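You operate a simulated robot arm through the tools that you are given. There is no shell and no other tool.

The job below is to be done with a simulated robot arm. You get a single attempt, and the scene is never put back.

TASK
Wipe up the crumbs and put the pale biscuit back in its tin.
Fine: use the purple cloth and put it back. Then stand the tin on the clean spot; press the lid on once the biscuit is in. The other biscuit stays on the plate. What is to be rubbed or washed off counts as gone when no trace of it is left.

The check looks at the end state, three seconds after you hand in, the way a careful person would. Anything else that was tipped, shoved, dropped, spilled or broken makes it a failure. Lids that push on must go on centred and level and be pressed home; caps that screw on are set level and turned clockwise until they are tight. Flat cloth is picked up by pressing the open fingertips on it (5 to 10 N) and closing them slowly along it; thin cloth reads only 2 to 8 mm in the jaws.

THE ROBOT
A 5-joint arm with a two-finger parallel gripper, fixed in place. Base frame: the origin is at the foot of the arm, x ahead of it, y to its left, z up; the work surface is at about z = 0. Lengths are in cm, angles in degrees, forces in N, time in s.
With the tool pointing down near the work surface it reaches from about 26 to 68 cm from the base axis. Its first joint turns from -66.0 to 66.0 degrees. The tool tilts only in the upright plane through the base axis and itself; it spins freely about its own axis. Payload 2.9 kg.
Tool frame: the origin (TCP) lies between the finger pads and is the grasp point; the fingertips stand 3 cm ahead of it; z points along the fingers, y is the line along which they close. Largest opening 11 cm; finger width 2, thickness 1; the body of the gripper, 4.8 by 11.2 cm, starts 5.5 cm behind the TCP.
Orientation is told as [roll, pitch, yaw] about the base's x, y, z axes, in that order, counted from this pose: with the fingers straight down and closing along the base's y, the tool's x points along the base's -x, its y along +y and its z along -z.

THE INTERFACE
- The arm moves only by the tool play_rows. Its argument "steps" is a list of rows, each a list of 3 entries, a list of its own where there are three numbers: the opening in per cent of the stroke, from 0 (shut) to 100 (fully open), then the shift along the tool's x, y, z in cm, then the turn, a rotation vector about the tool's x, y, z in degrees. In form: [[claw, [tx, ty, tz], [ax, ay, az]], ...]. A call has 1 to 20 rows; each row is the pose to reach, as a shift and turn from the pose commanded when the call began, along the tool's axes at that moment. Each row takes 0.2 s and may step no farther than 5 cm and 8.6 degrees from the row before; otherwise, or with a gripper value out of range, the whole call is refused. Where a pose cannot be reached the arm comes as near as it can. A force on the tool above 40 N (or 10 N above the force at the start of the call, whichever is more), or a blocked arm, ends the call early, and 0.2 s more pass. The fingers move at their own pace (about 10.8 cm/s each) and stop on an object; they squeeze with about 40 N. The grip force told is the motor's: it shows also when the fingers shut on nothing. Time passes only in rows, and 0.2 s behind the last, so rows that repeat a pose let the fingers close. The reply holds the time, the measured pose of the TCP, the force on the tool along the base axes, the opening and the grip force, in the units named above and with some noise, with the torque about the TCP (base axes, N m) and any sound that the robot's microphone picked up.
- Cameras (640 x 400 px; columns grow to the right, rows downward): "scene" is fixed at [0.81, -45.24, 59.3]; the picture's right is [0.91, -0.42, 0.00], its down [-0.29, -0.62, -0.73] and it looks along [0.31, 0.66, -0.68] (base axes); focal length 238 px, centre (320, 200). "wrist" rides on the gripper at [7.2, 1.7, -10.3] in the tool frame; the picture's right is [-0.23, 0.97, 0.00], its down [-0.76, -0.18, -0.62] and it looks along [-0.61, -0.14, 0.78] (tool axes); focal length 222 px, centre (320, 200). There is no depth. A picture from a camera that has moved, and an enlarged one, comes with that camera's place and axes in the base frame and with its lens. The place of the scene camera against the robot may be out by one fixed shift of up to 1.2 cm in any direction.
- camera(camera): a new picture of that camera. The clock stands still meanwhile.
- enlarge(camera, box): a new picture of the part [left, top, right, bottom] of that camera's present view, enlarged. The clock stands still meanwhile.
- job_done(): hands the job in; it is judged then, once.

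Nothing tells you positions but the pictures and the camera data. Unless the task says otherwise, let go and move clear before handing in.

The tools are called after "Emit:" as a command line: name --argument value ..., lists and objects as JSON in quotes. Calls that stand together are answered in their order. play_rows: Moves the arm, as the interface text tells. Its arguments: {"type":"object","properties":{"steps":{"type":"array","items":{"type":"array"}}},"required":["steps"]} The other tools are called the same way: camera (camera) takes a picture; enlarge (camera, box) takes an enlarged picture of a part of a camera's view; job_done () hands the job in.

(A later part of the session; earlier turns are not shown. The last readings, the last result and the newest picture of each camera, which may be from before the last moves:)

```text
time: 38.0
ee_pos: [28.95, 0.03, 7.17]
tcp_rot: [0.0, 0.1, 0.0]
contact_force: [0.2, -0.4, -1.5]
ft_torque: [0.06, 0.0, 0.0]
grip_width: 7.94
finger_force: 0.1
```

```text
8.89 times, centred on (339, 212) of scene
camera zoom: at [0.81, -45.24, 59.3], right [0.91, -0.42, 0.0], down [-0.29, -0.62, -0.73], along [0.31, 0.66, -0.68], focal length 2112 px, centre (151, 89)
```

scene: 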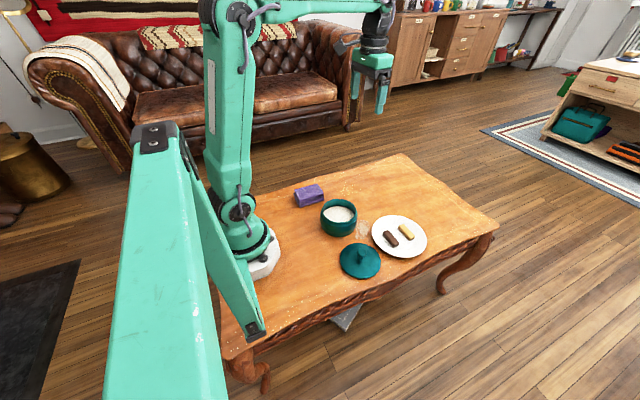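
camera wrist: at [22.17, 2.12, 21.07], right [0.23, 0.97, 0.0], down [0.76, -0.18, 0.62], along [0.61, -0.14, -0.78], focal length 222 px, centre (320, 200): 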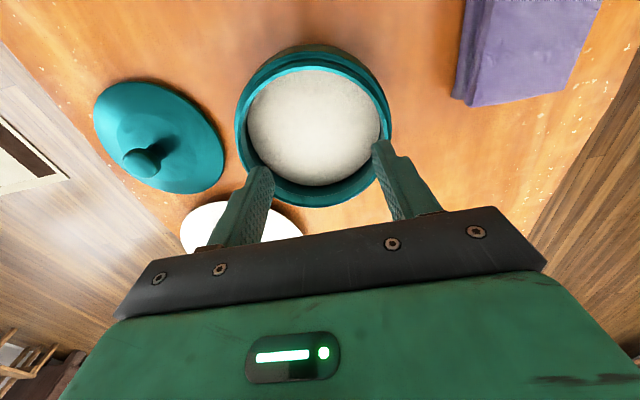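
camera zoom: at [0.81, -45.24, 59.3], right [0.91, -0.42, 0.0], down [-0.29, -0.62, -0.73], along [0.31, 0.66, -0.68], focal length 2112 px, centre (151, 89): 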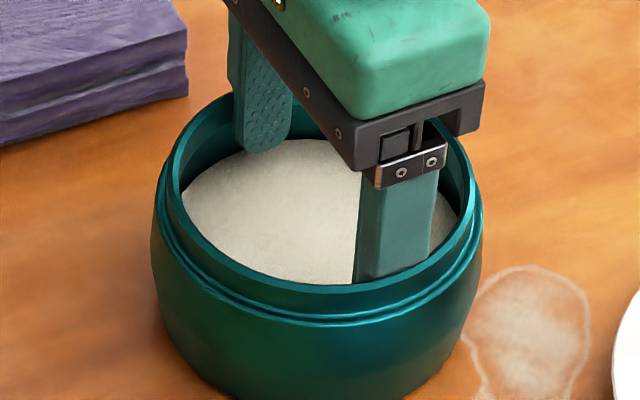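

Emit:
play_rows --steps '[[78, [0, 0, 0], [0, 0, 0]], [82, [0, 0, 0], [0, 0, 0]], [86, [0, 0, 0], [0, 0, 0]], [86, [0, 0, 0], [0, 0, 0]]]'

Emit:
enlarge --camera "wrist" --box '[200, 20, 424, 220]'

Emit:
enlarge --camera "scene" --box '[315, 190, 363, 235]'

```text
time: 39.0
ee_pos: [28.96, 0.15, 7.29]
tcp_rot: [0.0, 0.0, -0.1]
contact_force: [0.3, -0.3, -1.1]
ft_torque: [0.0, -0.02, 0.01]
grip_width: 7.96
finger_force: 0.1
```

```text
2.00 times, centred on (312, 120) of wrist
camera zoom: at [21.74, 1.84, 17.59], right [0.23, 0.97, 0.0], down [0.76, -0.18, 0.62], along [0.61, -0.14, -0.78], focal length 444 px, centre (336, 360)
```

zoom: 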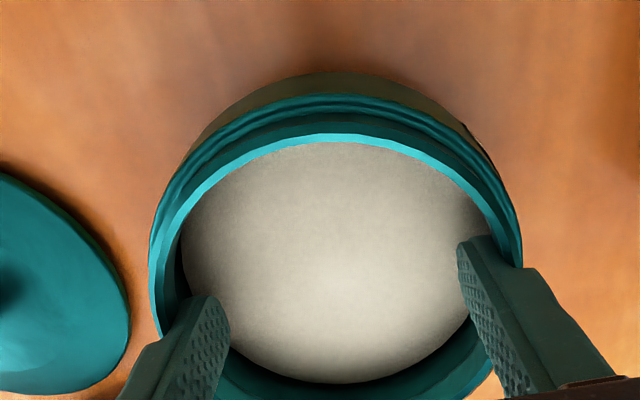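

```text
8.89 times, centred on (339, 212) of scene
camera zoom: at [0.81, -45.24, 59.3], right [0.91, -0.42, 0.0], down [-0.29, -0.62, -0.73], along [0.31, 0.66, -0.68], focal length 2112 px, centre (151, 89)
```

zoom: 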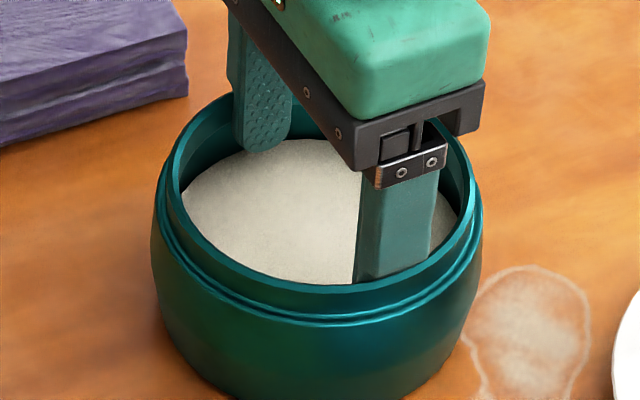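

The fingers have stopped against the neck at 7.96 cm. I'll try a small lift.

Emit:
play_rows --steps '[[100, [0, 0, 0], [0, 0, 0]], [100, [0, 0, -0.2], [0, 0, 0]], [100, [0, 0, -0.5], [0, 0, 0]], [100, [0, 0, -0.8], [0, 0, 0]], [100, [0, 0, -0.8], [0, 0, 0]]]'

Emit:
enlarge --camera "scene" --box '[310, 185, 374, 245]'

Emit:
camera --camera "wrist"

```text
time: 40.2
ee_pos: [28.99, 0.12, 8.31]
tcp_rot: [0.0, 0.0, 0.0]
contact_force: [0.1, 0.4, -3.2]
ft_torque: [-0.02, 0.0, 0.01]
grip_width: 7.97
finger_force: 0.1
```

```text
6.67 times, centred on (342, 215) of scene
camera zoom: at [0.81, -45.24, 59.3], right [0.91, -0.42, 0.0], down [-0.29, -0.62, -0.73], along [0.31, 0.66, -0.68], focal length 1584 px, centre (173, 100)
```

zoom: 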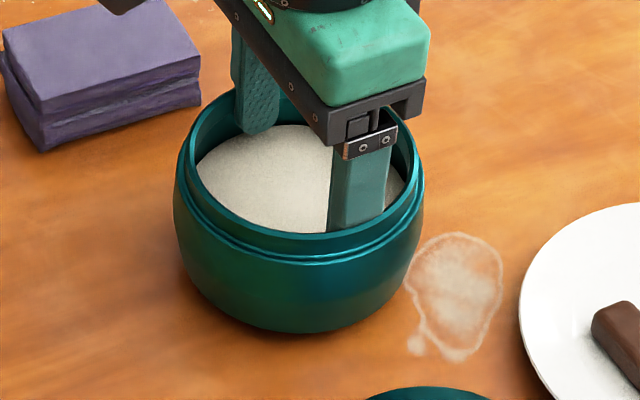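

```text
taken
camera wrist: at [21.75, 1.86, 18.49], right [0.23, 0.97, 0.0], down [0.76, -0.18, 0.62], along [0.61, -0.14, -0.78], focal length 222 px, centre (320, 200)
```

wrist: 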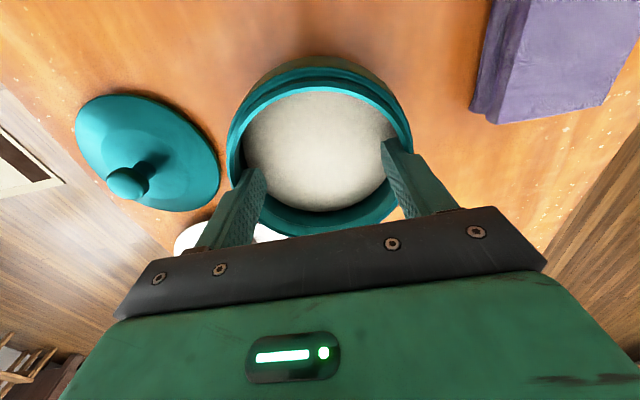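

The tin is held, level, and weighs about 3 N. I'll carry it low and around the cloth to the wiped spot, centre (40.4, 14.4).

Emit:
play_rows --steps '[[100, [0, 0, -0.7], [0, 0, 0]], [100, [-1.5, 0, -0.7], [0, 0, 0]], [100, [-3, 0.5, -0.7], [0, 0, 0]], [100, [-4.5, 1.5, -0.7], [0, 0, 0]], [100, [-6, 2.5, -0.7], [0, 0, 0]], [100, [-7.5, 4, -0.7], [0, 0, 0]], [100, [-9, 5.5, -0.7], [0, 0, 0]], [100, [-10, 7, -0.7], [0, 0, 0]], [100, [-11, 8.5, -0.7], [0, 0, 0]], [100, [-11.4, 10, -0.7], [0, 0, 0]], [100, [-11.4, 11.5, -0.7], [0, 0, 0]], [100, [-11.4, 13, -0.7], [0, 0, 0]], [100, [-11.4, 14, -0.7], [0, 0, 0]], [100, [-11.4, 14.3, -0.7], [0, 0, 0]], [100, [-11.4, 14.3, -0.7], [0, 0, 0]]]'

Emit:
camera --camera "scene"

Emit:
enlarge --camera "scene" --box '[290, 140, 410, 225]'

```text
time: 43.5
ee_pos: [40.35, 14.41, 9.08]
tcp_rot: [0.0, 0.0, 0.0]
contact_force: [0.2, -0.7, -3.2]
ft_torque: [0.0, -0.03, -0.03]
grip_width: 7.97
finger_force: 0.0
```

```text
taken
```

scene: 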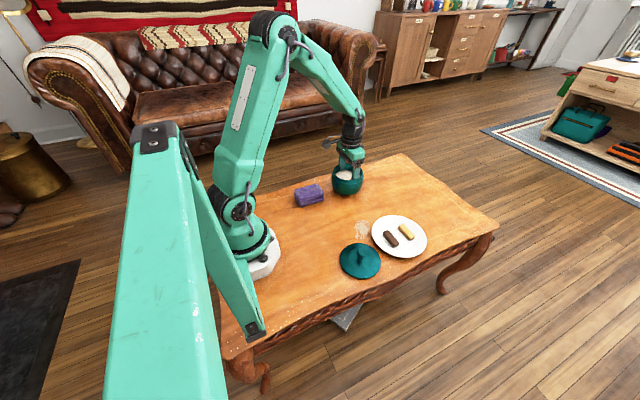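

```text
4.71 times, centred on (350, 182) of scene
camera zoom: at [0.81, -45.24, 59.3], right [0.91, -0.42, 0.0], down [-0.29, -0.62, -0.73], along [0.31, 0.66, -0.68], focal length 1118 px, centre (179, 282)
```

zoom: 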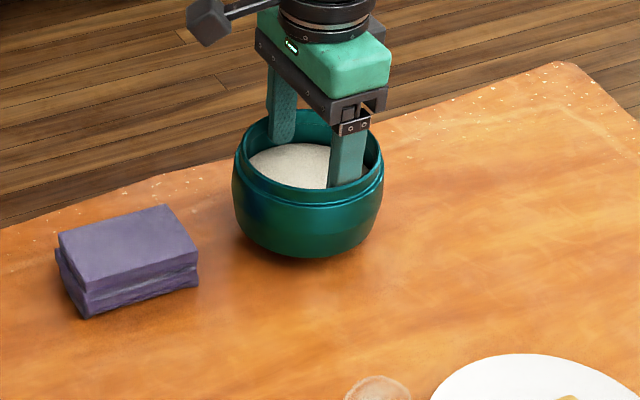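

Emit:
play_rows --steps '[[100, [0, 0, 0.5], [0, 0, 0]], [100, [0, 0, 1.0], [0, 0, 0]], [100, [0, 0, 1.3], [0, 0, 0]], [100, [0, 0, 1.4], [0, 0, 0]], [100, [0, 0, 1.4], [0, 0, 0]]]'

```text
time: 44.6
ee_pos: [40.31, 14.32, 7.67]
tcp_rot: [0.1, -0.1, 0.0]
contact_force: [-0.1, -0.1, -2.4]
ft_torque: [-0.02, 0.0, -0.03]
grip_width: 7.99
finger_force: 0.1
```

Emit:
play_rows --steps '[[100, [0, 0, 0.1], [0, 0, 0]], [100, [0, 0, 0.2], [0, 0, 0]], [100, [0, 0, 0.2], [0, 0, 0]]]'

```text
time: 45.5
ee_pos: [40.31, 14.37, 7.33]
tcp_rot: [0.0, 0.0, 0.0]
contact_force: [-0.3, -0.4, -3.6]
ft_torque: [-0.04, -0.02, 0.0]
grip_width: 7.98
finger_force: 0.1
```

Emit:
play_rows --steps '[[100, [0, 0, 0.1], [0, 0, 0]], [100, [0, 0, 0.1], [0, 0, 0]]]'

Emit:
play_rows --steps '[[100, [0, 0, 0.1], [0, 0, 0]], [100, [0, 0, 0.1], [0, 0, 0]]]'

```text
time: 46.0
ee_pos: [40.34, 14.34, 7.32]
tcp_rot: [0.0, 0.0, -0.1]
contact_force: [-4.5, -2.8, 9.2]
ft_torque: [-0.09, 0.08, -0.04]
grip_width: 7.98
finger_force: 0.2
```

```text
time: 46.6
ee_pos: [40.26, 14.3, 7.22]
tcp_rot: [0.0, 0.0, 0.1]
contact_force: [-13.0, -4.0, 31.9]
ft_torque: [-0.19, 0.28, -0.03]
grip_width: 7.99
finger_force: 0.0
```

The tin stands on the table. I'll take the pressure off, draw the fingers in and go straight up.

Emit:
play_rows --steps '[[100, [0, 0, -0.15], [0, 0, 0]], [100, [0, 0, -0.15], [0, 0, 0]], [70, [0, 0, -0.15], [0, 0, 0]], [66, [0, 0, -0.15], [0, 0, 0]], [62, [0, 0, -0.15], [0, 0, 0]], [62, [0, 0, -0.15], [0, 0, 0]], [62, [0, 0, -1], [0, 0, 0]], [62, [0, 0, -2.5], [0, 0, 0]], [62, [0, 0, -4.5], [0, 0, 0]], [62, [0, 0, -7], [0, 0, 0]], [62, [0, 0, -10], [0, 0, 0]], [62, [0, 0, -10], [0, 0, 0]]]'

Emit:
camera --camera "wrist"

Emit:
enlarge --camera "scene" --box '[290, 140, 410, 225]'

```text
time: 49.2
ee_pos: [40.54, 14.07, 16.98]
tcp_rot: [-0.1, 0.0, 0.0]
contact_force: [0.3, -0.2, -0.4]
ft_torque: [0.0, -0.03, 0.03]
grip_width: 6.83
finger_force: 0.1
```

```text
taken
camera wrist: at [33.25, 15.86, 27.37], right [0.23, 0.97, 0.0], down [0.76, -0.18, 0.62], along [0.61, -0.14, -0.78], focal length 222 px, centre (320, 200)
```

wrist: 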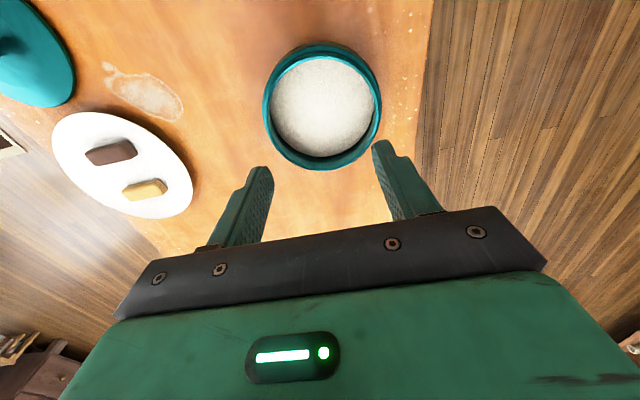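

```text
4.71 times, centred on (350, 182) of scene
camera zoom: at [0.81, -45.24, 59.3], right [0.91, -0.42, 0.0], down [-0.29, -0.62, -0.73], along [0.31, 0.66, -0.68], focal length 1118 px, centre (179, 282)
```

zoom: 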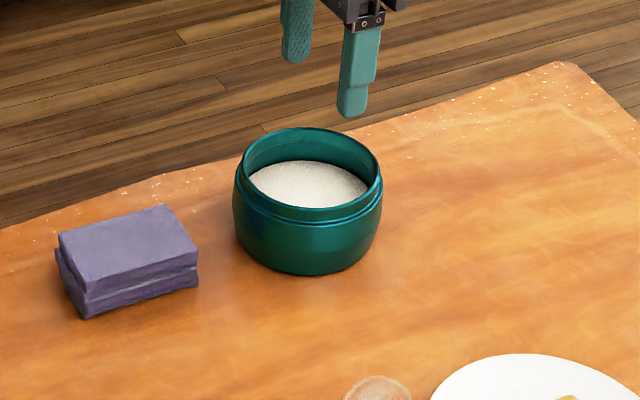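

The tin now stands upright at about (40.3, 14.3) on the wiped spot. Next is the pale biscuit, so I'm moving over the plate to look.

Emit:
play_rows --steps '[[62, [0, -2, -2], [0, 0, 0]], [62, [0, -5, -2], [0, 0, 0]], [62, [0, -8, -2], [0, 0, 0]], [62, [-0.5, -11, -2], [0, 0, 0]], [62, [-1, -14, -2], [0, 0, 0]], [62, [-1.5, -17, -2], [0, 0, 0]], [62, [-2, -20, -2], [0, 0, 0]], [62, [-2.5, -23, -2], [0, 0, 0]], [62, [-2.5, -26, -2], [0, 0, 0]], [62, [-2.5, -27, -2], [0, 0, 0]], [62, [-2.5, -27, -2], [0, 0, 0]]]'

Emit:
camera --camera "wrist"

Emit:
enlarge --camera "wrist" --box '[240, 20, 400, 180]'

Emit:
enlarge --camera "scene" --box '[365, 205, 435, 265]'

```text
time: 51.6
ee_pos: [43.11, -12.51, 18.91]
tcp_rot: [0.0, 0.1, -0.1]
contact_force: [-0.5, 0.3, -1.2]
ft_torque: [-0.04, -0.03, 0.01]
grip_width: 6.82
finger_force: 0.0
```

```text
taken
camera wrist: at [35.74, -10.84, 29.28], right [0.23, 0.97, 0.0], down [0.76, -0.18, 0.62], along [0.61, -0.14, -0.78], focal length 222 px, centre (320, 200)
```

wrist: 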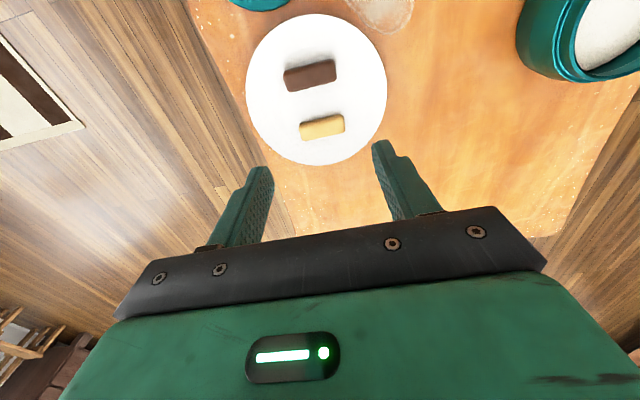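

```text
2.50 times, centred on (320, 100) of wrist
camera zoom: at [35.74, -10.84, 29.28], right [0.23, 0.97, 0.0], down [0.76, -0.18, 0.62], along [0.61, -0.14, -0.78], focal length 555 px, centre (320, 450)
```

zoom: 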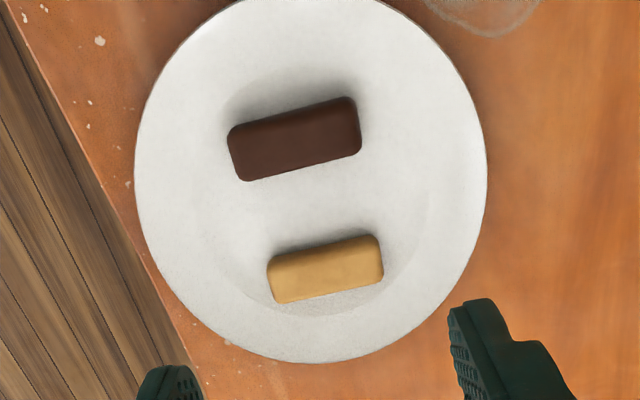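

```text
6.67 times, centred on (400, 235) of scene
camera zoom: at [0.81, -45.24, 59.3], right [0.91, -0.42, 0.0], down [-0.29, -0.62, -0.73], along [0.31, 0.66, -0.68], focal length 1584 px, centre (-213, -33)
```

zoom: 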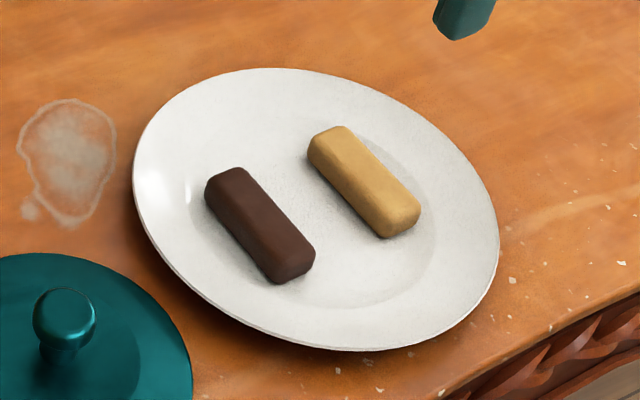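

The pale biscuit lies along y, about 5.5 × 2.1 cm, centred near (45.9, -12.8). The dark one is clear of it at x below 41.2. I'll lower the fingers lengthwise over the pale one and check.

Emit:
play_rows --steps '[[62, [-1, -0.1, 2], [0, 0, 0]], [62, [-2, -0.2, 4], [0, 0, 0]], [62, [-2.75, -0.25, 6], [0, 0, 0]], [62, [-2.75, -0.25, 8], [0, 0, 0]], [62, [-2.75, -0.25, 10], [0, 0, 0]], [62, [-2.75, -0.25, 11.5], [0, 0, 0]], [62, [-2.75, -0.25, 12.3], [0, 0, 0]], [62, [-2.75, -0.25, 12.3], [0, 0, 0]]]'

Emit:
enlarge --camera "wrist" --box '[200, 40, 440, 230]'

Emit:
enlarge --camera "scene" --box '[375, 205, 435, 255]'

```text
time: 53.5
ee_pos: [45.74, -12.74, 6.78]
tcp_rot: [0.1, 0.0, 0.0]
contact_force: [0.2, 0.2, 1.1]
ft_torque: [0.0, 0.01, 0.02]
grip_width: 6.82
finger_force: 0.0
```

```text
2.11 times, centred on (320, 135) of wrist
camera zoom: at [38.39, -11.03, 17.13], right [0.23, 0.97, 0.0], down [0.76, -0.18, 0.62], along [0.61, -0.14, -0.78], focal length 468 px, centre (320, 337)
```

zoom: 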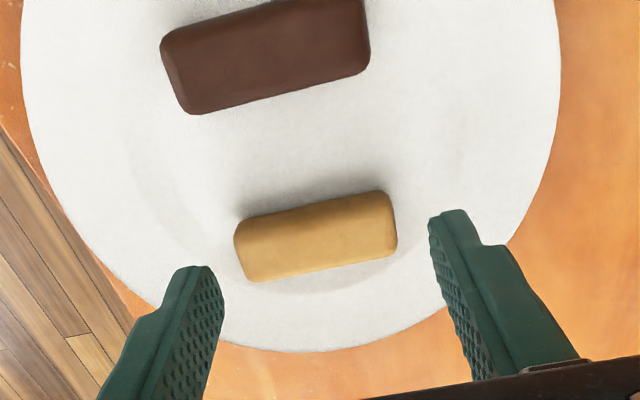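

```text
8.00 times, centred on (405, 230) of scene
camera zoom: at [0.81, -45.24, 59.3], right [0.91, -0.42, 0.0], down [-0.29, -0.62, -0.73], along [0.31, 0.66, -0.68], focal length 1900 px, centre (-360, -40)
```

zoom: 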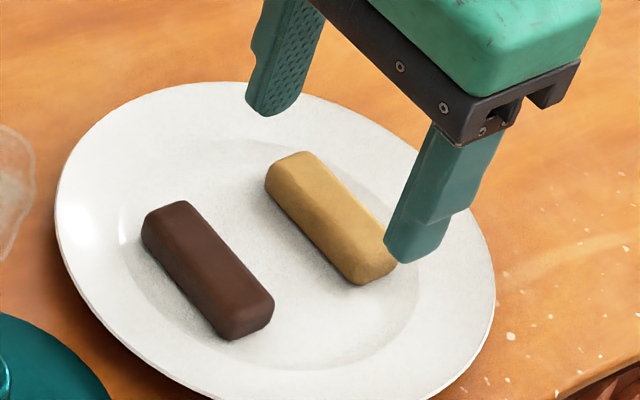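

Emit:
play_rows --steps '[[62, [0, 0, 0.7], [0, 0, 0]], [62, [0, 0, 1.4], [0, 0, 0]], [62, [0, 0, 2.0], [0, 0, 0]], [62, [0, 0, 2.0], [0, 0, 0]]]'

Emit:
enlarge --camera "scene" --box '[375, 205, 435, 255]'

Emit:
enlarge --camera "wrist" --box '[200, 40, 440, 230]'

```text
time: 54.5
ee_pos: [45.67, -12.84, 4.95]
tcp_rot: [0.0, 0.0, 0.1]
contact_force: [-0.2, -0.1, -1.0]
ft_torque: [0.0, 0.0, 0.0]
grip_width: 6.82
finger_force: 0.0
```

```text
8.00 times, centred on (405, 230) of scene
camera zoom: at [0.81, -45.24, 59.3], right [0.91, -0.42, 0.0], down [-0.29, -0.62, -0.73], along [0.31, 0.66, -0.68], focal length 1900 px, centre (-360, -40)
```

zoom: 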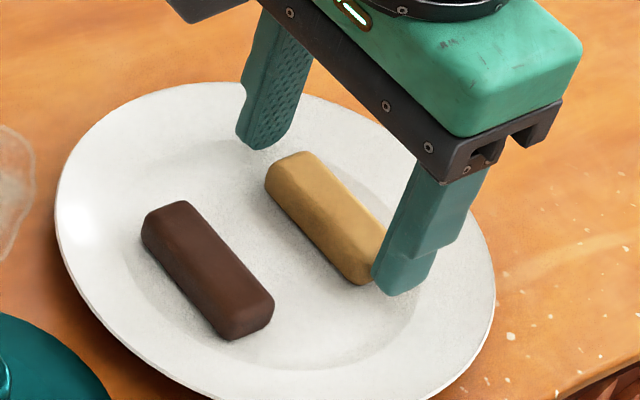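

```text
2.11 times, centred on (320, 135) of wrist
camera zoom: at [38.44, -11.05, 15.18], right [0.23, 0.97, 0.0], down [0.76, -0.18, 0.62], along [0.61, -0.14, -0.78], focal length 468 px, centre (320, 337)
```

zoom: 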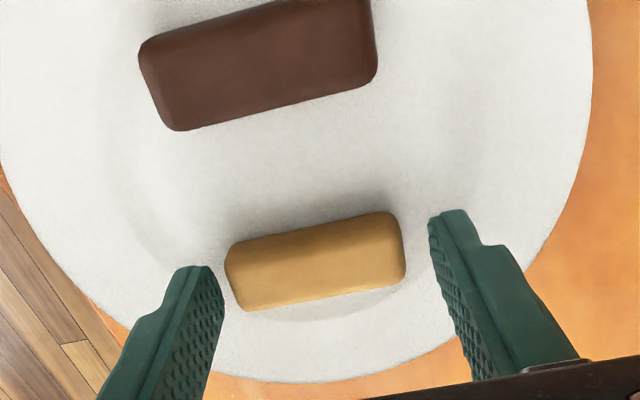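

Emit:
play_rows --steps '[[62, [0, 0, 0.3], [0, 0, 0]], [62, [0, 0, 0.5], [0, 0, 0]], [62, [0, 0, 0.5], [0, 0, 0]]]'

Emit:
enlarge --camera "scene" --box '[375, 205, 435, 255]'

```text
time: 55.2
ee_pos: [45.63, -12.82, 4.38]
tcp_rot: [0.0, -0.2, 0.0]
contact_force: [0.9, 0.4, 0.6]
ft_torque: [-0.01, 0.0, 0.0]
grip_width: 6.79
finger_force: 0.1
```

```text
8.00 times, centred on (405, 230) of scene
camera zoom: at [0.81, -45.24, 59.3], right [0.91, -0.42, 0.0], down [-0.29, -0.62, -0.73], along [0.31, 0.66, -0.68], focal length 1900 px, centre (-360, -40)
```

zoom: 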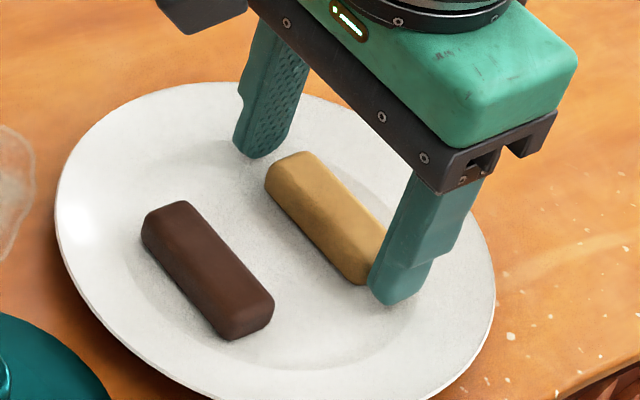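

Emit:
play_rows --steps '[[56, [0, 0, 0], [0, 0, 0]], [53, [0, 0, 0], [0, 0, 0]], [51, [0, 0, 0], [0, 0, 0]], [50, [0, 0, 0], [0, 0, 0]], [49, [0, 0, 0], [0, 0, 0]], [48, [0, 0, 0], [0, 0, 0]], [48, [0, 0, 0], [0, 0, 0]]]'

```text
time: 56.9
ee_pos: [45.63, -12.9, 4.39]
tcp_rot: [0.0, 0.0, -0.1]
contact_force: [-0.6, -0.5, 0.5]
ft_torque: [-0.02, 0.02, 0.0]
grip_width: 5.64
finger_force: 40.3
```

The biscuit is gripped at 5.64 cm. I'll lift it and look.

Emit:
play_rows --steps '[[48, [0, 0, -0.5], [0, 0, 0]], [48, [0, 0, -1.5], [0, 0, 0]], [48, [0, 0, -3], [0, 0, 0]], [48, [0, 0, -5], [0, 0, 0]], [48, [0, 0, -8], [0, 0, 0]], [48, [0, 0, -11], [0, 0, 0]], [48, [0, 0, -11], [0, 0, 0]]]'

Emit:
camera --camera "wrist"

Emit:
camera --camera "scene"

Emit:
enlarge --camera "scene" --box '[345, 150, 445, 260]'

```text
time: 58.5
ee_pos: [45.65, -12.84, 15.34]
tcp_rot: [-0.1, 0.0, 0.0]
contact_force: [-0.1, 1.0, -0.3]
ft_torque: [0.01, -0.01, 0.02]
grip_width: 5.65
finger_force: 39.7
```

```text
taken
camera wrist: at [38.34, -11.18, 25.64], right [0.23, 0.97, 0.0], down [0.76, -0.18, 0.62], along [0.61, -0.14, -0.78], focal length 222 px, centre (320, 200)
```

wrist: 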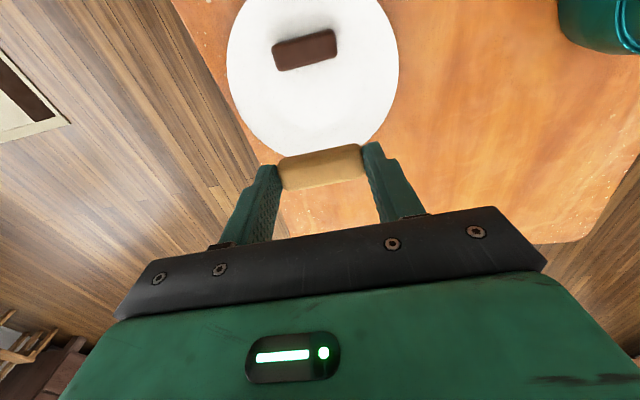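

```text
taken
```

scene: 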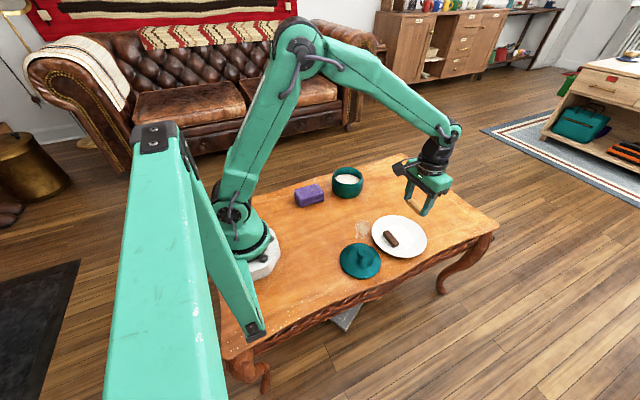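

```text
3.64 times, centred on (395, 205) of scene
camera zoom: at [0.81, -45.24, 59.3], right [0.91, -0.42, 0.0], down [-0.29, -0.62, -0.73], along [0.31, 0.66, -0.68], focal length 864 px, centre (47, 182)
```

zoom: 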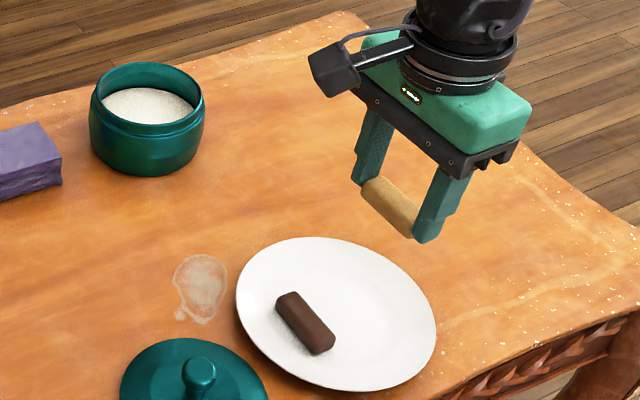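

I have the pale biscuit and the dark one is still on the plate. I'll carry the pale one above the tin.

Emit:
play_rows --steps '[[48, [0.5, 2, 0], [0, 0, 0]], [48, [1, 5, 0], [0, 0, 0]], [48, [1.5, 8, 0], [0, 0, 0]], [48, [2, 11, 0], [0, 0, 0]], [48, [2.5, 14, 0], [0, 0, 0]], [48, [3, 17, 0], [0, 0, 0]], [48, [3.5, 20, 0], [0, 0, 0]], [48, [4.5, 23, 0], [0, 0, 0]], [48, [5.2, 25.5, 0], [0, 0, 0]], [48, [5.3, 27, 0], [0, 0, 0]], [48, [5.3, 27.2, 0], [0, 0, 0]], [48, [5.3, 27.2, 0], [0, 0, 0]]]'

Emit:
camera --camera "wrist"

Emit:
enlarge --camera "scene" --box '[310, 130, 390, 210]'

```text
time: 61.0
ee_pos: [40.25, 14.39, 15.41]
tcp_rot: [0.1, -0.2, 0.0]
contact_force: [-0.1, -0.6, -0.3]
ft_torque: [-0.01, 0.01, 0.03]
grip_width: 5.64
finger_force: 39.6
```

```text
taken
camera wrist: at [33.01, 16.12, 25.68], right [0.23, 0.97, 0.0], down [0.76, -0.18, 0.62], along [0.61, -0.14, -0.78], focal length 222 px, centre (320, 200)
```

wrist: 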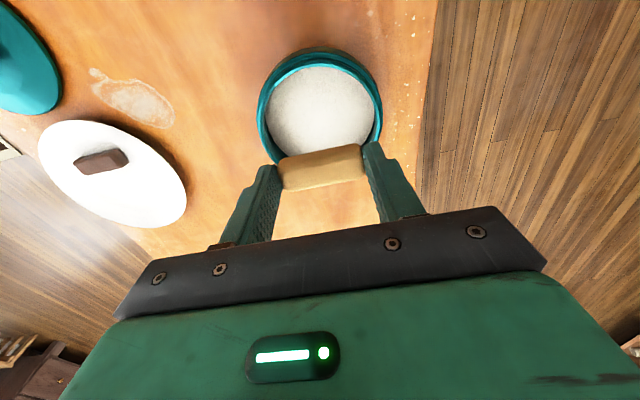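

```text
5.00 times, centred on (350, 170) of scene
camera zoom: at [0.81, -45.24, 59.3], right [0.91, -0.42, 0.0], down [-0.29, -0.62, -0.73], along [0.31, 0.66, -0.68], focal length 1188 px, centre (170, 350)
```

zoom: 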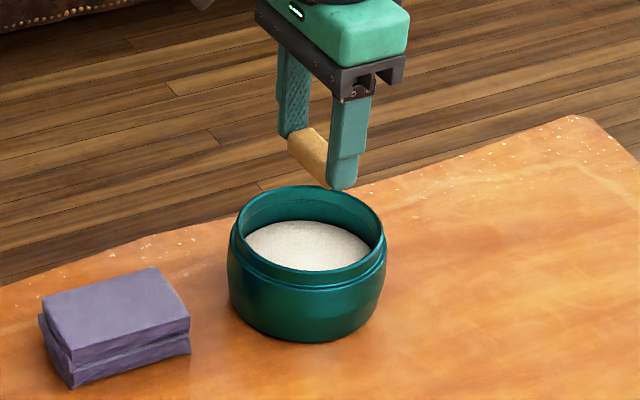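

Emit:
play_rows --steps '[[48, [0, 0, 2], [0, 0, 0]], [48, [0, 0, 4], [0, 0, 0]], [48, [0, 0, 5.5], [0, 0, 0]], [48, [0, 0, 6.3], [0, 0, 0]], [48, [0, 0, 6.3], [0, 0, 0]]]'

Emit:
enlarge --camera "scene" --box '[320, 155, 375, 205]'

Emit:
enlarge --camera "wrist" --box '[200, 20, 424, 220]'

```text
time: 62.2
ee_pos: [40.51, 14.39, 8.84]
tcp_rot: [-0.1, -0.1, -0.1]
contact_force: [0.7, -0.2, 0.1]
ft_torque: [-0.02, -0.04, -0.01]
grip_width: 5.63
finger_force: 39.5
```

```text
8.00 times, centred on (348, 180) of scene
camera zoom: at [0.81, -45.24, 59.3], right [0.91, -0.42, 0.0], down [-0.29, -0.62, -0.73], along [0.31, 0.66, -0.68], focal length 1900 px, centre (100, 360)
```

zoom: 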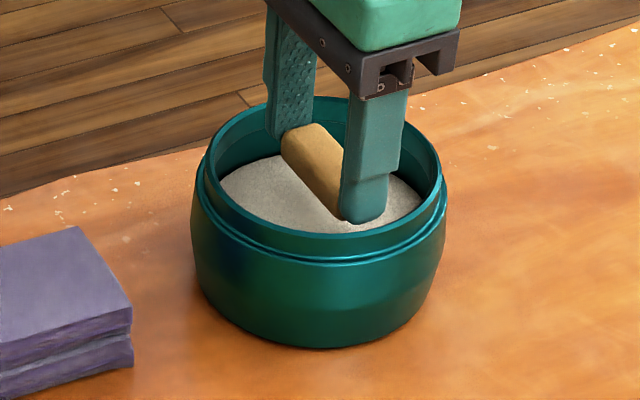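

```text
2.00 times, centred on (312, 120) of wrist
camera zoom: at [33.1, 16.03, 19.25], right [0.23, 0.97, 0.0], down [0.76, -0.18, 0.62], along [0.61, -0.14, -0.78], focal length 444 px, centre (336, 360)
```

zoom: 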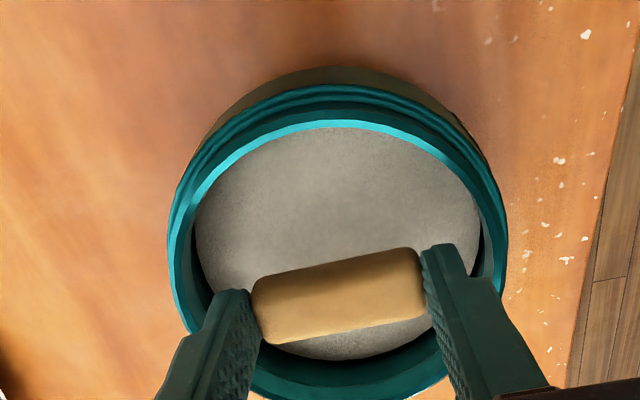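

Centred in the tin. I'll lower gently until the biscuit touches the filling.

Emit:
play_rows --steps '[[48, [0, 0, 0.5], [0, 0, 0]], [48, [0, 0, 1.0], [0, 0, 0]], [48, [0, 0, 1.4], [0, 0, 0]], [48, [0, 0, 1.4], [0, 0, 0]]]'

Emit:
enlarge --camera "scene" --box '[320, 155, 375, 205]'

```text
time: 63.2
ee_pos: [40.44, 14.42, 7.56]
tcp_rot: [0.0, -0.1, 0.1]
contact_force: [0.1, -0.4, -0.1]
ft_torque: [-0.03, -0.02, 0.01]
grip_width: 5.65
finger_force: 40.4
```

```text
8.00 times, centred on (348, 180) of scene
camera zoom: at [0.81, -45.24, 59.3], right [0.91, -0.42, 0.0], down [-0.29, -0.62, -0.73], along [0.31, 0.66, -0.68], focal length 1900 px, centre (100, 360)
```

zoom: 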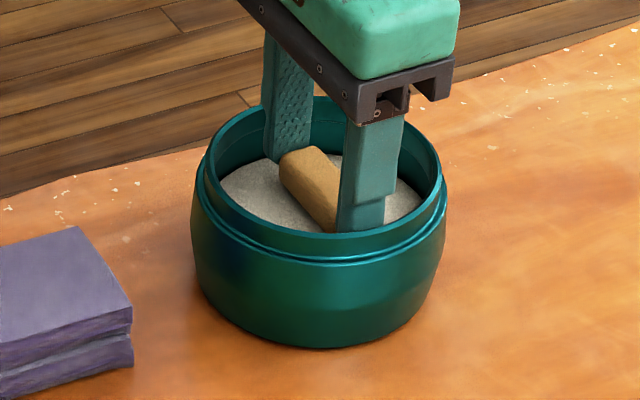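

Emit:
play_rows --steps '[[48, [0, 0, 0.3], [0, 0, 0]], [48, [0, 0, 0.5], [0, 0, 0]], [48, [0, 0, 0.5], [0, 0, 0]]]'

Emit:
enlarge --camera "scene" --box '[320, 155, 375, 205]'

```text
time: 64.0
ee_pos: [40.46, 14.5, 7.11]
tcp_rot: [0.0, -0.1, 0.1]
contact_force: [-0.7, 0.7, 0.0]
ft_torque: [0.03, 0.01, 0.0]
grip_width: 5.63
finger_force: 40.1
```

```text
8.00 times, centred on (348, 180) of scene
camera zoom: at [0.81, -45.24, 59.3], right [0.91, -0.42, 0.0], down [-0.29, -0.62, -0.73], along [0.31, 0.66, -0.68], focal length 1900 px, centre (100, 360)
```

zoom: 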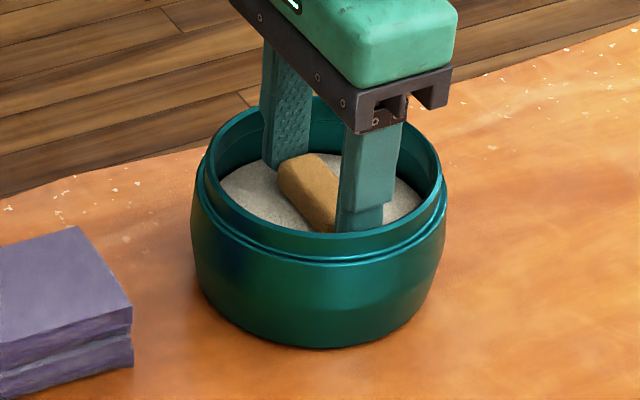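

Emit:
play_rows --steps '[[48, [0, 0, 0.2], [0, 0, 0]], [48, [0, 0, 0.2], [0, 0, 0]]]'

Emit:
play_rows --steps '[[48, [0, 0, 0.2], [0, 0, 0]], [48, [0, 0, 0.2], [0, 0, 0]]]'

Emit:
enlarge --camera "scene" --box '[320, 155, 375, 205]'

```text
time: 64.7
ee_pos: [40.51, 14.43, 7.01]
tcp_rot: [0.1, -0.2, 0.0]
contact_force: [-1.9, -0.8, 13.6]
ft_torque: [-0.35, 0.08, -0.02]
grip_width: 5.63
finger_force: 39.7
```

```text
time: 65.2
ee_pos: [40.49, 14.36, 6.99]
tcp_rot: [0.0, -0.3, 0.0]
contact_force: [-5.8, 3.7, 36.4]
ft_torque: [-0.01, 0.24, 0.05]
grip_width: 5.63
finger_force: 39.8
```

```text
8.00 times, centred on (348, 180) of scene
camera zoom: at [0.79, -45.25, 59.29], right [0.91, -0.42, 0.0], down [-0.29, -0.62, -0.73], along [0.31, 0.66, -0.68], focal length 1900 px, centre (100, 360)
```

zoom: 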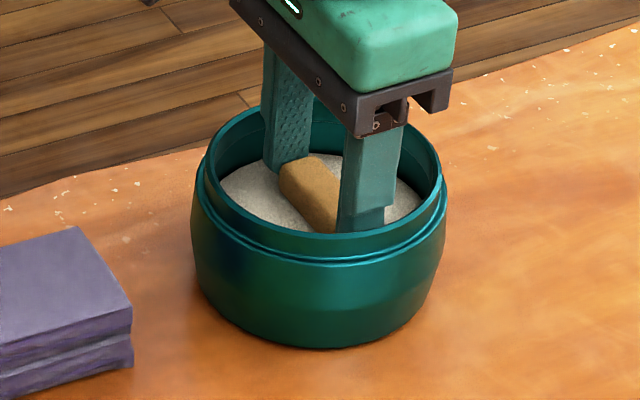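

It has touched down. I'll ease off, open a little and rise.

Emit:
play_rows --steps '[[48, [0, 0, -0.25], [0, 0, 0]], [48, [0, 0, -0.25], [0, 0, 0]], [53, [0, 0, -0.25], [0, 0, 0]], [57, [0, 0, -0.25], [0, 0, 0]], [61, [0, 0, -0.25], [0, 0, 0]], [61, [0, 0, -0.3], [0, 0, 0]], [61, [0, 0, -1], [0, 0, 0]], [61, [0, 0, -2], [0, 0, 0]], [61, [0, 0, -4], [0, 0, 0]], [61, [0, 0, -7], [0, 0, 0]], [61, [0, 0, -10], [0, 0, 0]], [61, [0, 0, -10], [0, 0, 0]]]'

Emit:
camera --camera "wrist"

Emit:
enlarge --camera "scene" --box '[320, 155, 375, 205]'

```text
time: 67.8
ee_pos: [40.28, 14.49, 16.99]
tcp_rot: [0.0, -0.1, 0.0]
contact_force: [-0.1, -0.5, 0.0]
ft_torque: [-0.03, 0.03, 0.01]
grip_width: 6.69
finger_force: 0.0
```

```text
taken
camera wrist: at [32.99, 16.22, 27.3], right [0.23, 0.97, 0.0], down [0.76, -0.18, 0.62], along [0.61, -0.14, -0.78], focal length 222 px, centre (320, 200)
```

wrist: 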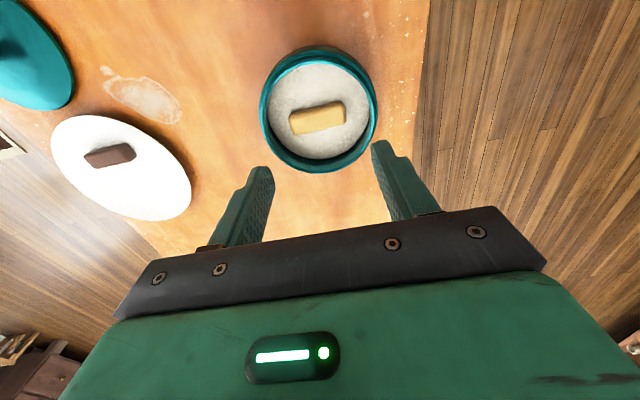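

```text
8.00 times, centred on (348, 180) of scene
camera zoom: at [0.81, -45.24, 59.3], right [0.91, -0.42, 0.0], down [-0.29, -0.62, -0.73], along [0.31, 0.66, -0.68], focal length 1900 px, centre (100, 360)
```

zoom: 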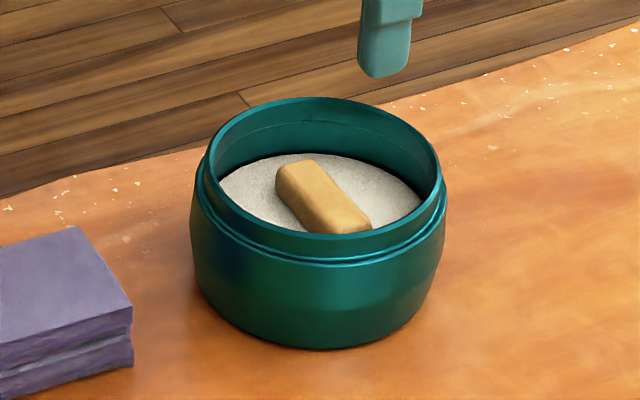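

The biscuit lies in the tin, below the rim. Now I'll go over to the lid to measure it.

Emit:
play_rows --steps '[[50, [0, -2, -2], [0, 0, 0]], [50, [1, -5, -3], [0, 0, 0]], [50, [2, -8, -3], [0, 0, 0]], [50, [4, -11, -3], [0, 0, 0]], [50, [6, -14, -3], [0, 0, 0]], [50, [8, -17, -3], [0, 0, 0]], [50, [10, -20, -3], [0, 0, 0]], [50, [12, -23, -3], [0, 0, 0]], [50, [13.5, -26, -3], [0, 0, 0]], [50, [13.5, -28.5, -3], [0, 0, 0]], [50, [13.5, -29.5, -3], [0, 0, 0]], [50, [13.5, -29.5, -3], [0, 0, 0]]]'

Emit:
camera --camera "wrist"

Emit:
enlarge --camera "wrist" --box '[220, 0, 420, 160]'

Emit:
enlarge --camera "scene" --box '[330, 230, 395, 285]'

```text
time: 70.5
ee_pos: [26.89, -15.03, 19.69]
tcp_rot: [0.0, 0.0, 0.1]
contact_force: [0.6, 0.1, -0.5]
ft_torque: [0.03, 0.01, -0.03]
grip_width: 5.5
finger_force: 0.2
```

```text
taken
camera wrist: at [19.67, -13.45, 29.95], right [0.23, 0.97, 0.0], down [0.76, -0.18, 0.62], along [0.61, -0.14, -0.78], focal length 222 px, centre (320, 200)
```

wrist: 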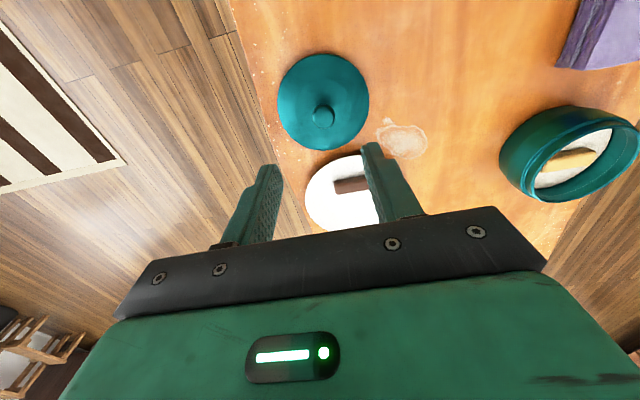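

```text
2.50 times, centred on (320, 80) of wrist
camera zoom: at [19.67, -13.45, 29.95], right [0.23, 0.97, 0.0], down [0.76, -0.18, 0.62], along [0.61, -0.14, -0.78], focal length 555 px, centre (320, 500)
```

zoom: 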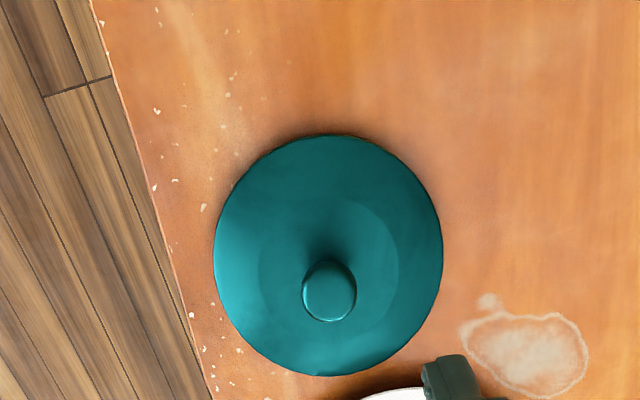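

```text
7.27 times, centred on (362, 258) of scene
camera zoom: at [0.81, -45.24, 59.3], right [0.91, -0.42, 0.0], down [-0.29, -0.62, -0.73], along [0.31, 0.66, -0.68], focal length 1728 px, centre (11, -218)
```

zoom: 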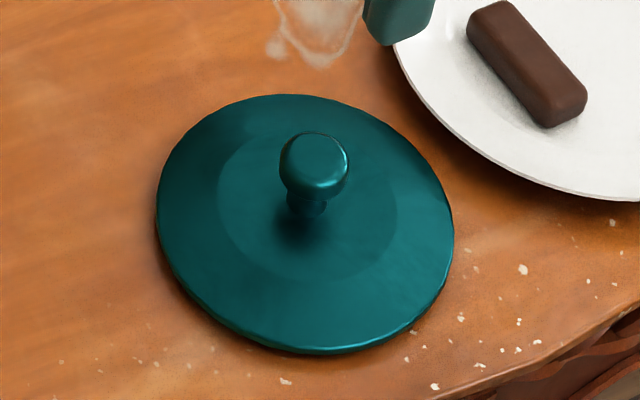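

The lid lies flat at about (28.2, -15.0), about 11.7 cm across, with a round knob of roughly 2.6 cm. I'll lower over the knob and check heights.

Emit:
play_rows --steps '[[50, [-0.5, 0, 2], [0, 0, 0]], [50, [-1, 0, 4], [0, 0, 0]], [50, [-1.3, 0, 6], [0, 0, 0]], [50, [-1.3, 0, 8], [0, 0, 0]], [50, [-1.3, 0, 10], [0, 0, 0]], [50, [-1.3, 0, 11.7], [0, 0, 0]], [50, [-1.3, 0, 11.7], [0, 0, 0]]]'

Emit:
enlarge --camera "wrist" --box '[220, 60, 420, 230]'

Emit:
enlarge --camera "scene" --box '[330, 230, 395, 285]'

```text
time: 72.0
ee_pos: [28.17, -15.22, 8.14]
tcp_rot: [0.1, 0.0, 0.0]
contact_force: [0.5, 0.4, 0.1]
ft_torque: [0.01, 0.0, -0.01]
grip_width: 5.5
finger_force: 0.0
```

```text
2.35 times, centred on (320, 145) of wrist
camera zoom: at [20.89, -13.47, 18.49], right [0.23, 0.97, 0.0], down [0.76, -0.18, 0.62], along [0.61, -0.14, -0.78], focal length 523 px, centre (320, 329)
```

zoom: 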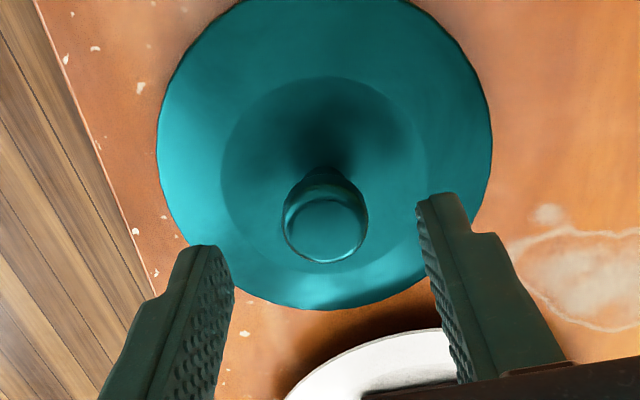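

```text
7.27 times, centred on (362, 258) of scene
camera zoom: at [0.81, -45.24, 59.3], right [0.91, -0.42, 0.0], down [-0.29, -0.62, -0.73], along [0.31, 0.66, -0.68], focal length 1728 px, centre (11, -218)
```

zoom: 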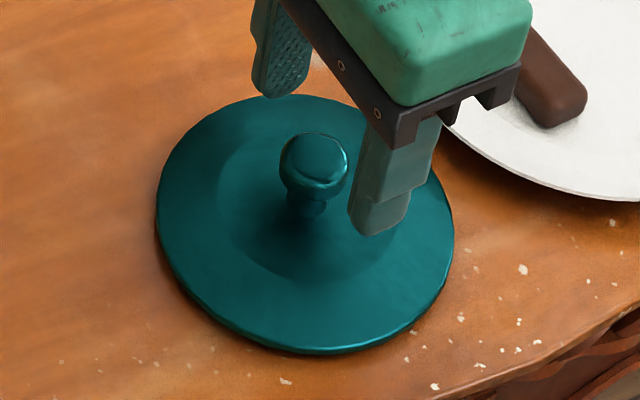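

Emit:
play_rows --steps '[[50, [0.5, 0.2, 0], [0, 0, 0]], [50, [0.5, 0.2, 0.6], [0, 0, 0]], [50, [0.5, 0.2, 1.2], [0, 0, 0]], [50, [0.5, 0.2, 1.2], [0, 0, 0]]]'

Emit:
enlarge --camera "wrist" --box '[220, 60, 420, 230]'

Emit:
enlarge --camera "scene" --box '[340, 230, 395, 275]'

```text
time: 73.0
ee_pos: [27.78, -14.82, 6.82]
tcp_rot: [0.0, 0.0, 0.0]
contact_force: [-0.4, 0.4, -0.1]
ft_torque: [0.03, -0.04, 0.0]
grip_width: 5.51
finger_force: 0.2
```

```text
2.35 times, centred on (320, 145) of wrist
camera zoom: at [20.48, -13.21, 17.07], right [0.23, 0.97, 0.0], down [0.76, -0.18, 0.62], along [0.61, -0.14, -0.78], focal length 523 px, centre (320, 329)
```

zoom: 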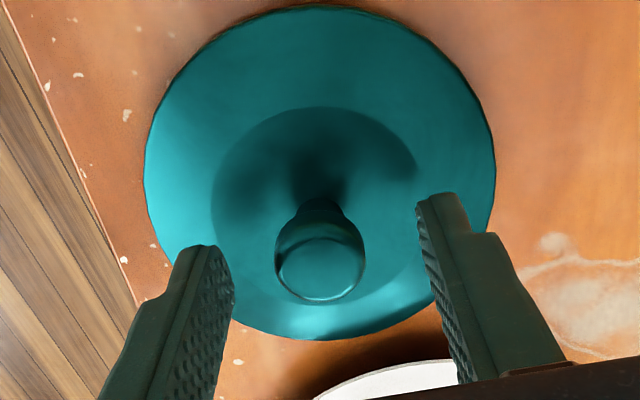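

```text
8.89 times, centred on (368, 252) of scene
camera zoom: at [0.81, -45.24, 59.3], right [0.91, -0.42, 0.0], down [-0.29, -0.62, -0.73], along [0.31, 0.66, -0.68], focal length 2112 px, centre (-102, -267)
```

zoom: 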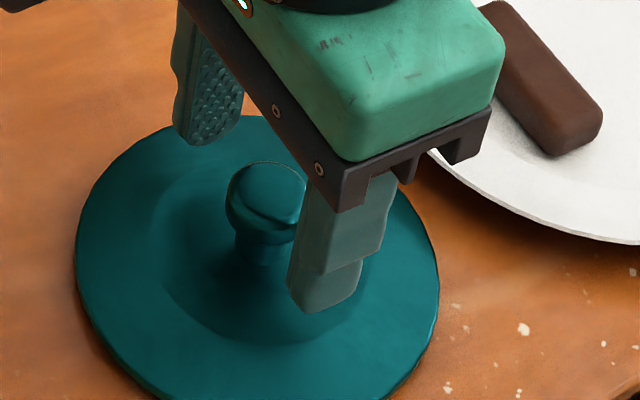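

The fingers line up with the knob head. I'll go slightly lower and close on it.

Emit:
play_rows --steps '[[50, [0, 0, 0.4], [0, 0, 0]], [50, [0, 0, 0.4], [0, 0, 0]], [40, [0, 0, 0.4], [0, 0, 0]], [34, [0, 0, 0.4], [0, 0, 0]], [30, [0, 0, 0.4], [0, 0, 0]], [27, [0, 0, 0.4], [0, 0, 0]], [25, [0, 0, 0.4], [0, 0, 0]], [23, [0, 0, 0.4], [0, 0, 0]], [21, [0, 0, 0.4], [0, 0, 0]], [18, [0, 0, 0.4], [0, 0, 0]], [15, [0, 0, 0.4], [0, 0, 0]], [15, [0, 0, 0.4], [0, 0, 0]]]'

Emit:
enlarge --camera "scene" --box '[330, 225, 395, 285]'

Emit:
enlarge --camera "wrist" --box '[220, 60, 420, 230]'

```text
time: 75.7
ee_pos: [27.77, -14.86, 6.48]
tcp_rot: [0.0, 0.0, 0.0]
contact_force: [-0.4, 0.8, 1.1]
ft_torque: [0.01, 0.02, 0.02]
grip_width: 2.43
finger_force: 39.4
```

```text
6.67 times, centred on (362, 255) of scene
camera zoom: at [0.81, -45.24, 59.3], right [0.91, -0.42, 0.0], down [-0.29, -0.62, -0.73], along [0.31, 0.66, -0.68], focal length 1584 px, centre (37, -167)
```

zoom: 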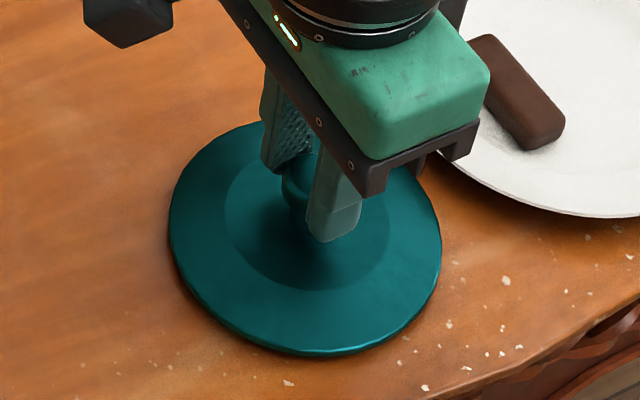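

```text
2.35 times, centred on (320, 145) of wrist
camera zoom: at [20.47, -13.19, 16.75], right [0.23, 0.97, 0.0], down [0.76, -0.18, 0.62], along [0.61, -0.14, -0.78], focal length 523 px, centre (320, 329)
```

zoom: 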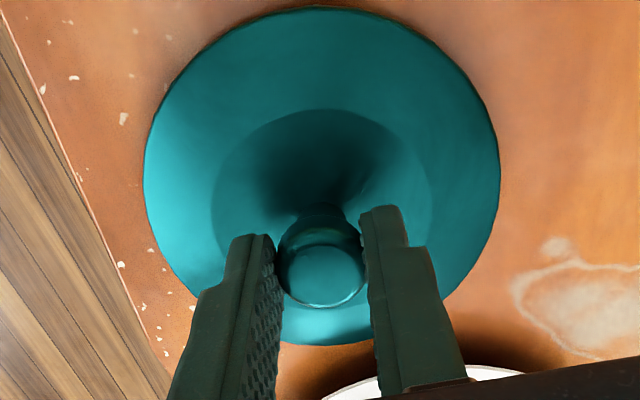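

The knob is gripped at 2.43 cm. I'll lift slowly and check that the lid hangs level.

Emit:
play_rows --steps '[[15, [0, 0, -0.3], [0, 0, 0]], [15, [0, 0, -0.8], [0, 0, 0]], [15, [0, 0, -2], [0, 0, 0]], [15, [0, 0, -4], [0, 0, 0]], [15, [0, 0, -6.5], [0, 0, 0]], [15, [0, 0, -9], [0, 0, 0]], [15, [0, 0, -9], [0, 0, 0]]]'

Emit:
enlarge --camera "scene" --box '[310, 170, 420, 280]'

Emit:
camera --camera "wrist"

```text
time: 77.2
ee_pos: [27.67, -14.95, 15.47]
tcp_rot: [0.0, 0.1, 0.0]
contact_force: [0.2, -0.5, 0.0]
ft_torque: [0.0, 0.02, 0.0]
grip_width: 2.42
finger_force: 40.7
```

```text
3.64 times, centred on (365, 225) of scene
camera zoom: at [0.81, -45.24, 59.3], right [0.91, -0.42, 0.0], down [-0.29, -0.62, -0.73], along [0.31, 0.66, -0.68], focal length 864 px, centre (156, 109)
```

zoom: 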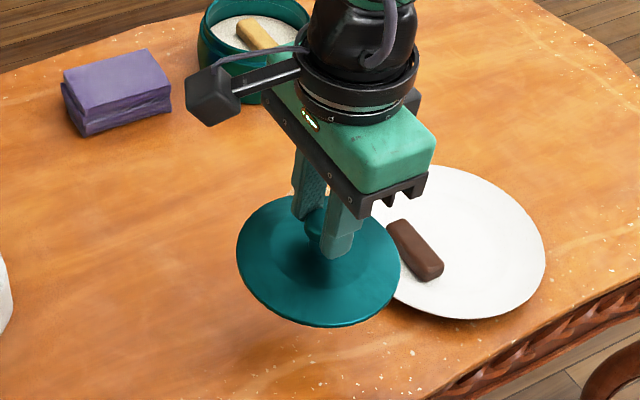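

```text
taken
camera wrist: at [20.42, -13.36, 25.74], right [0.23, 0.97, 0.0], down [0.76, -0.18, 0.62], along [0.61, -0.14, -0.78], focal length 222 px, centre (320, 200)
```

wrist: 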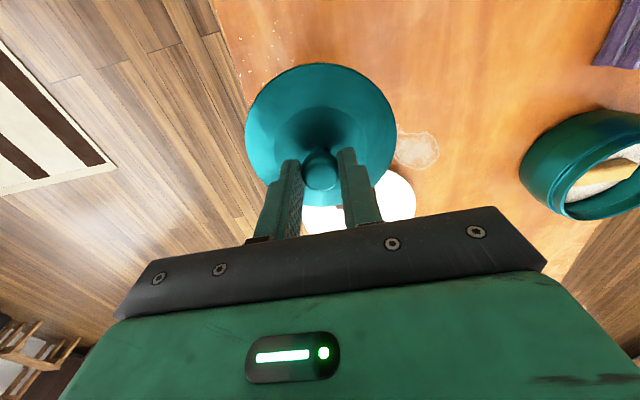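

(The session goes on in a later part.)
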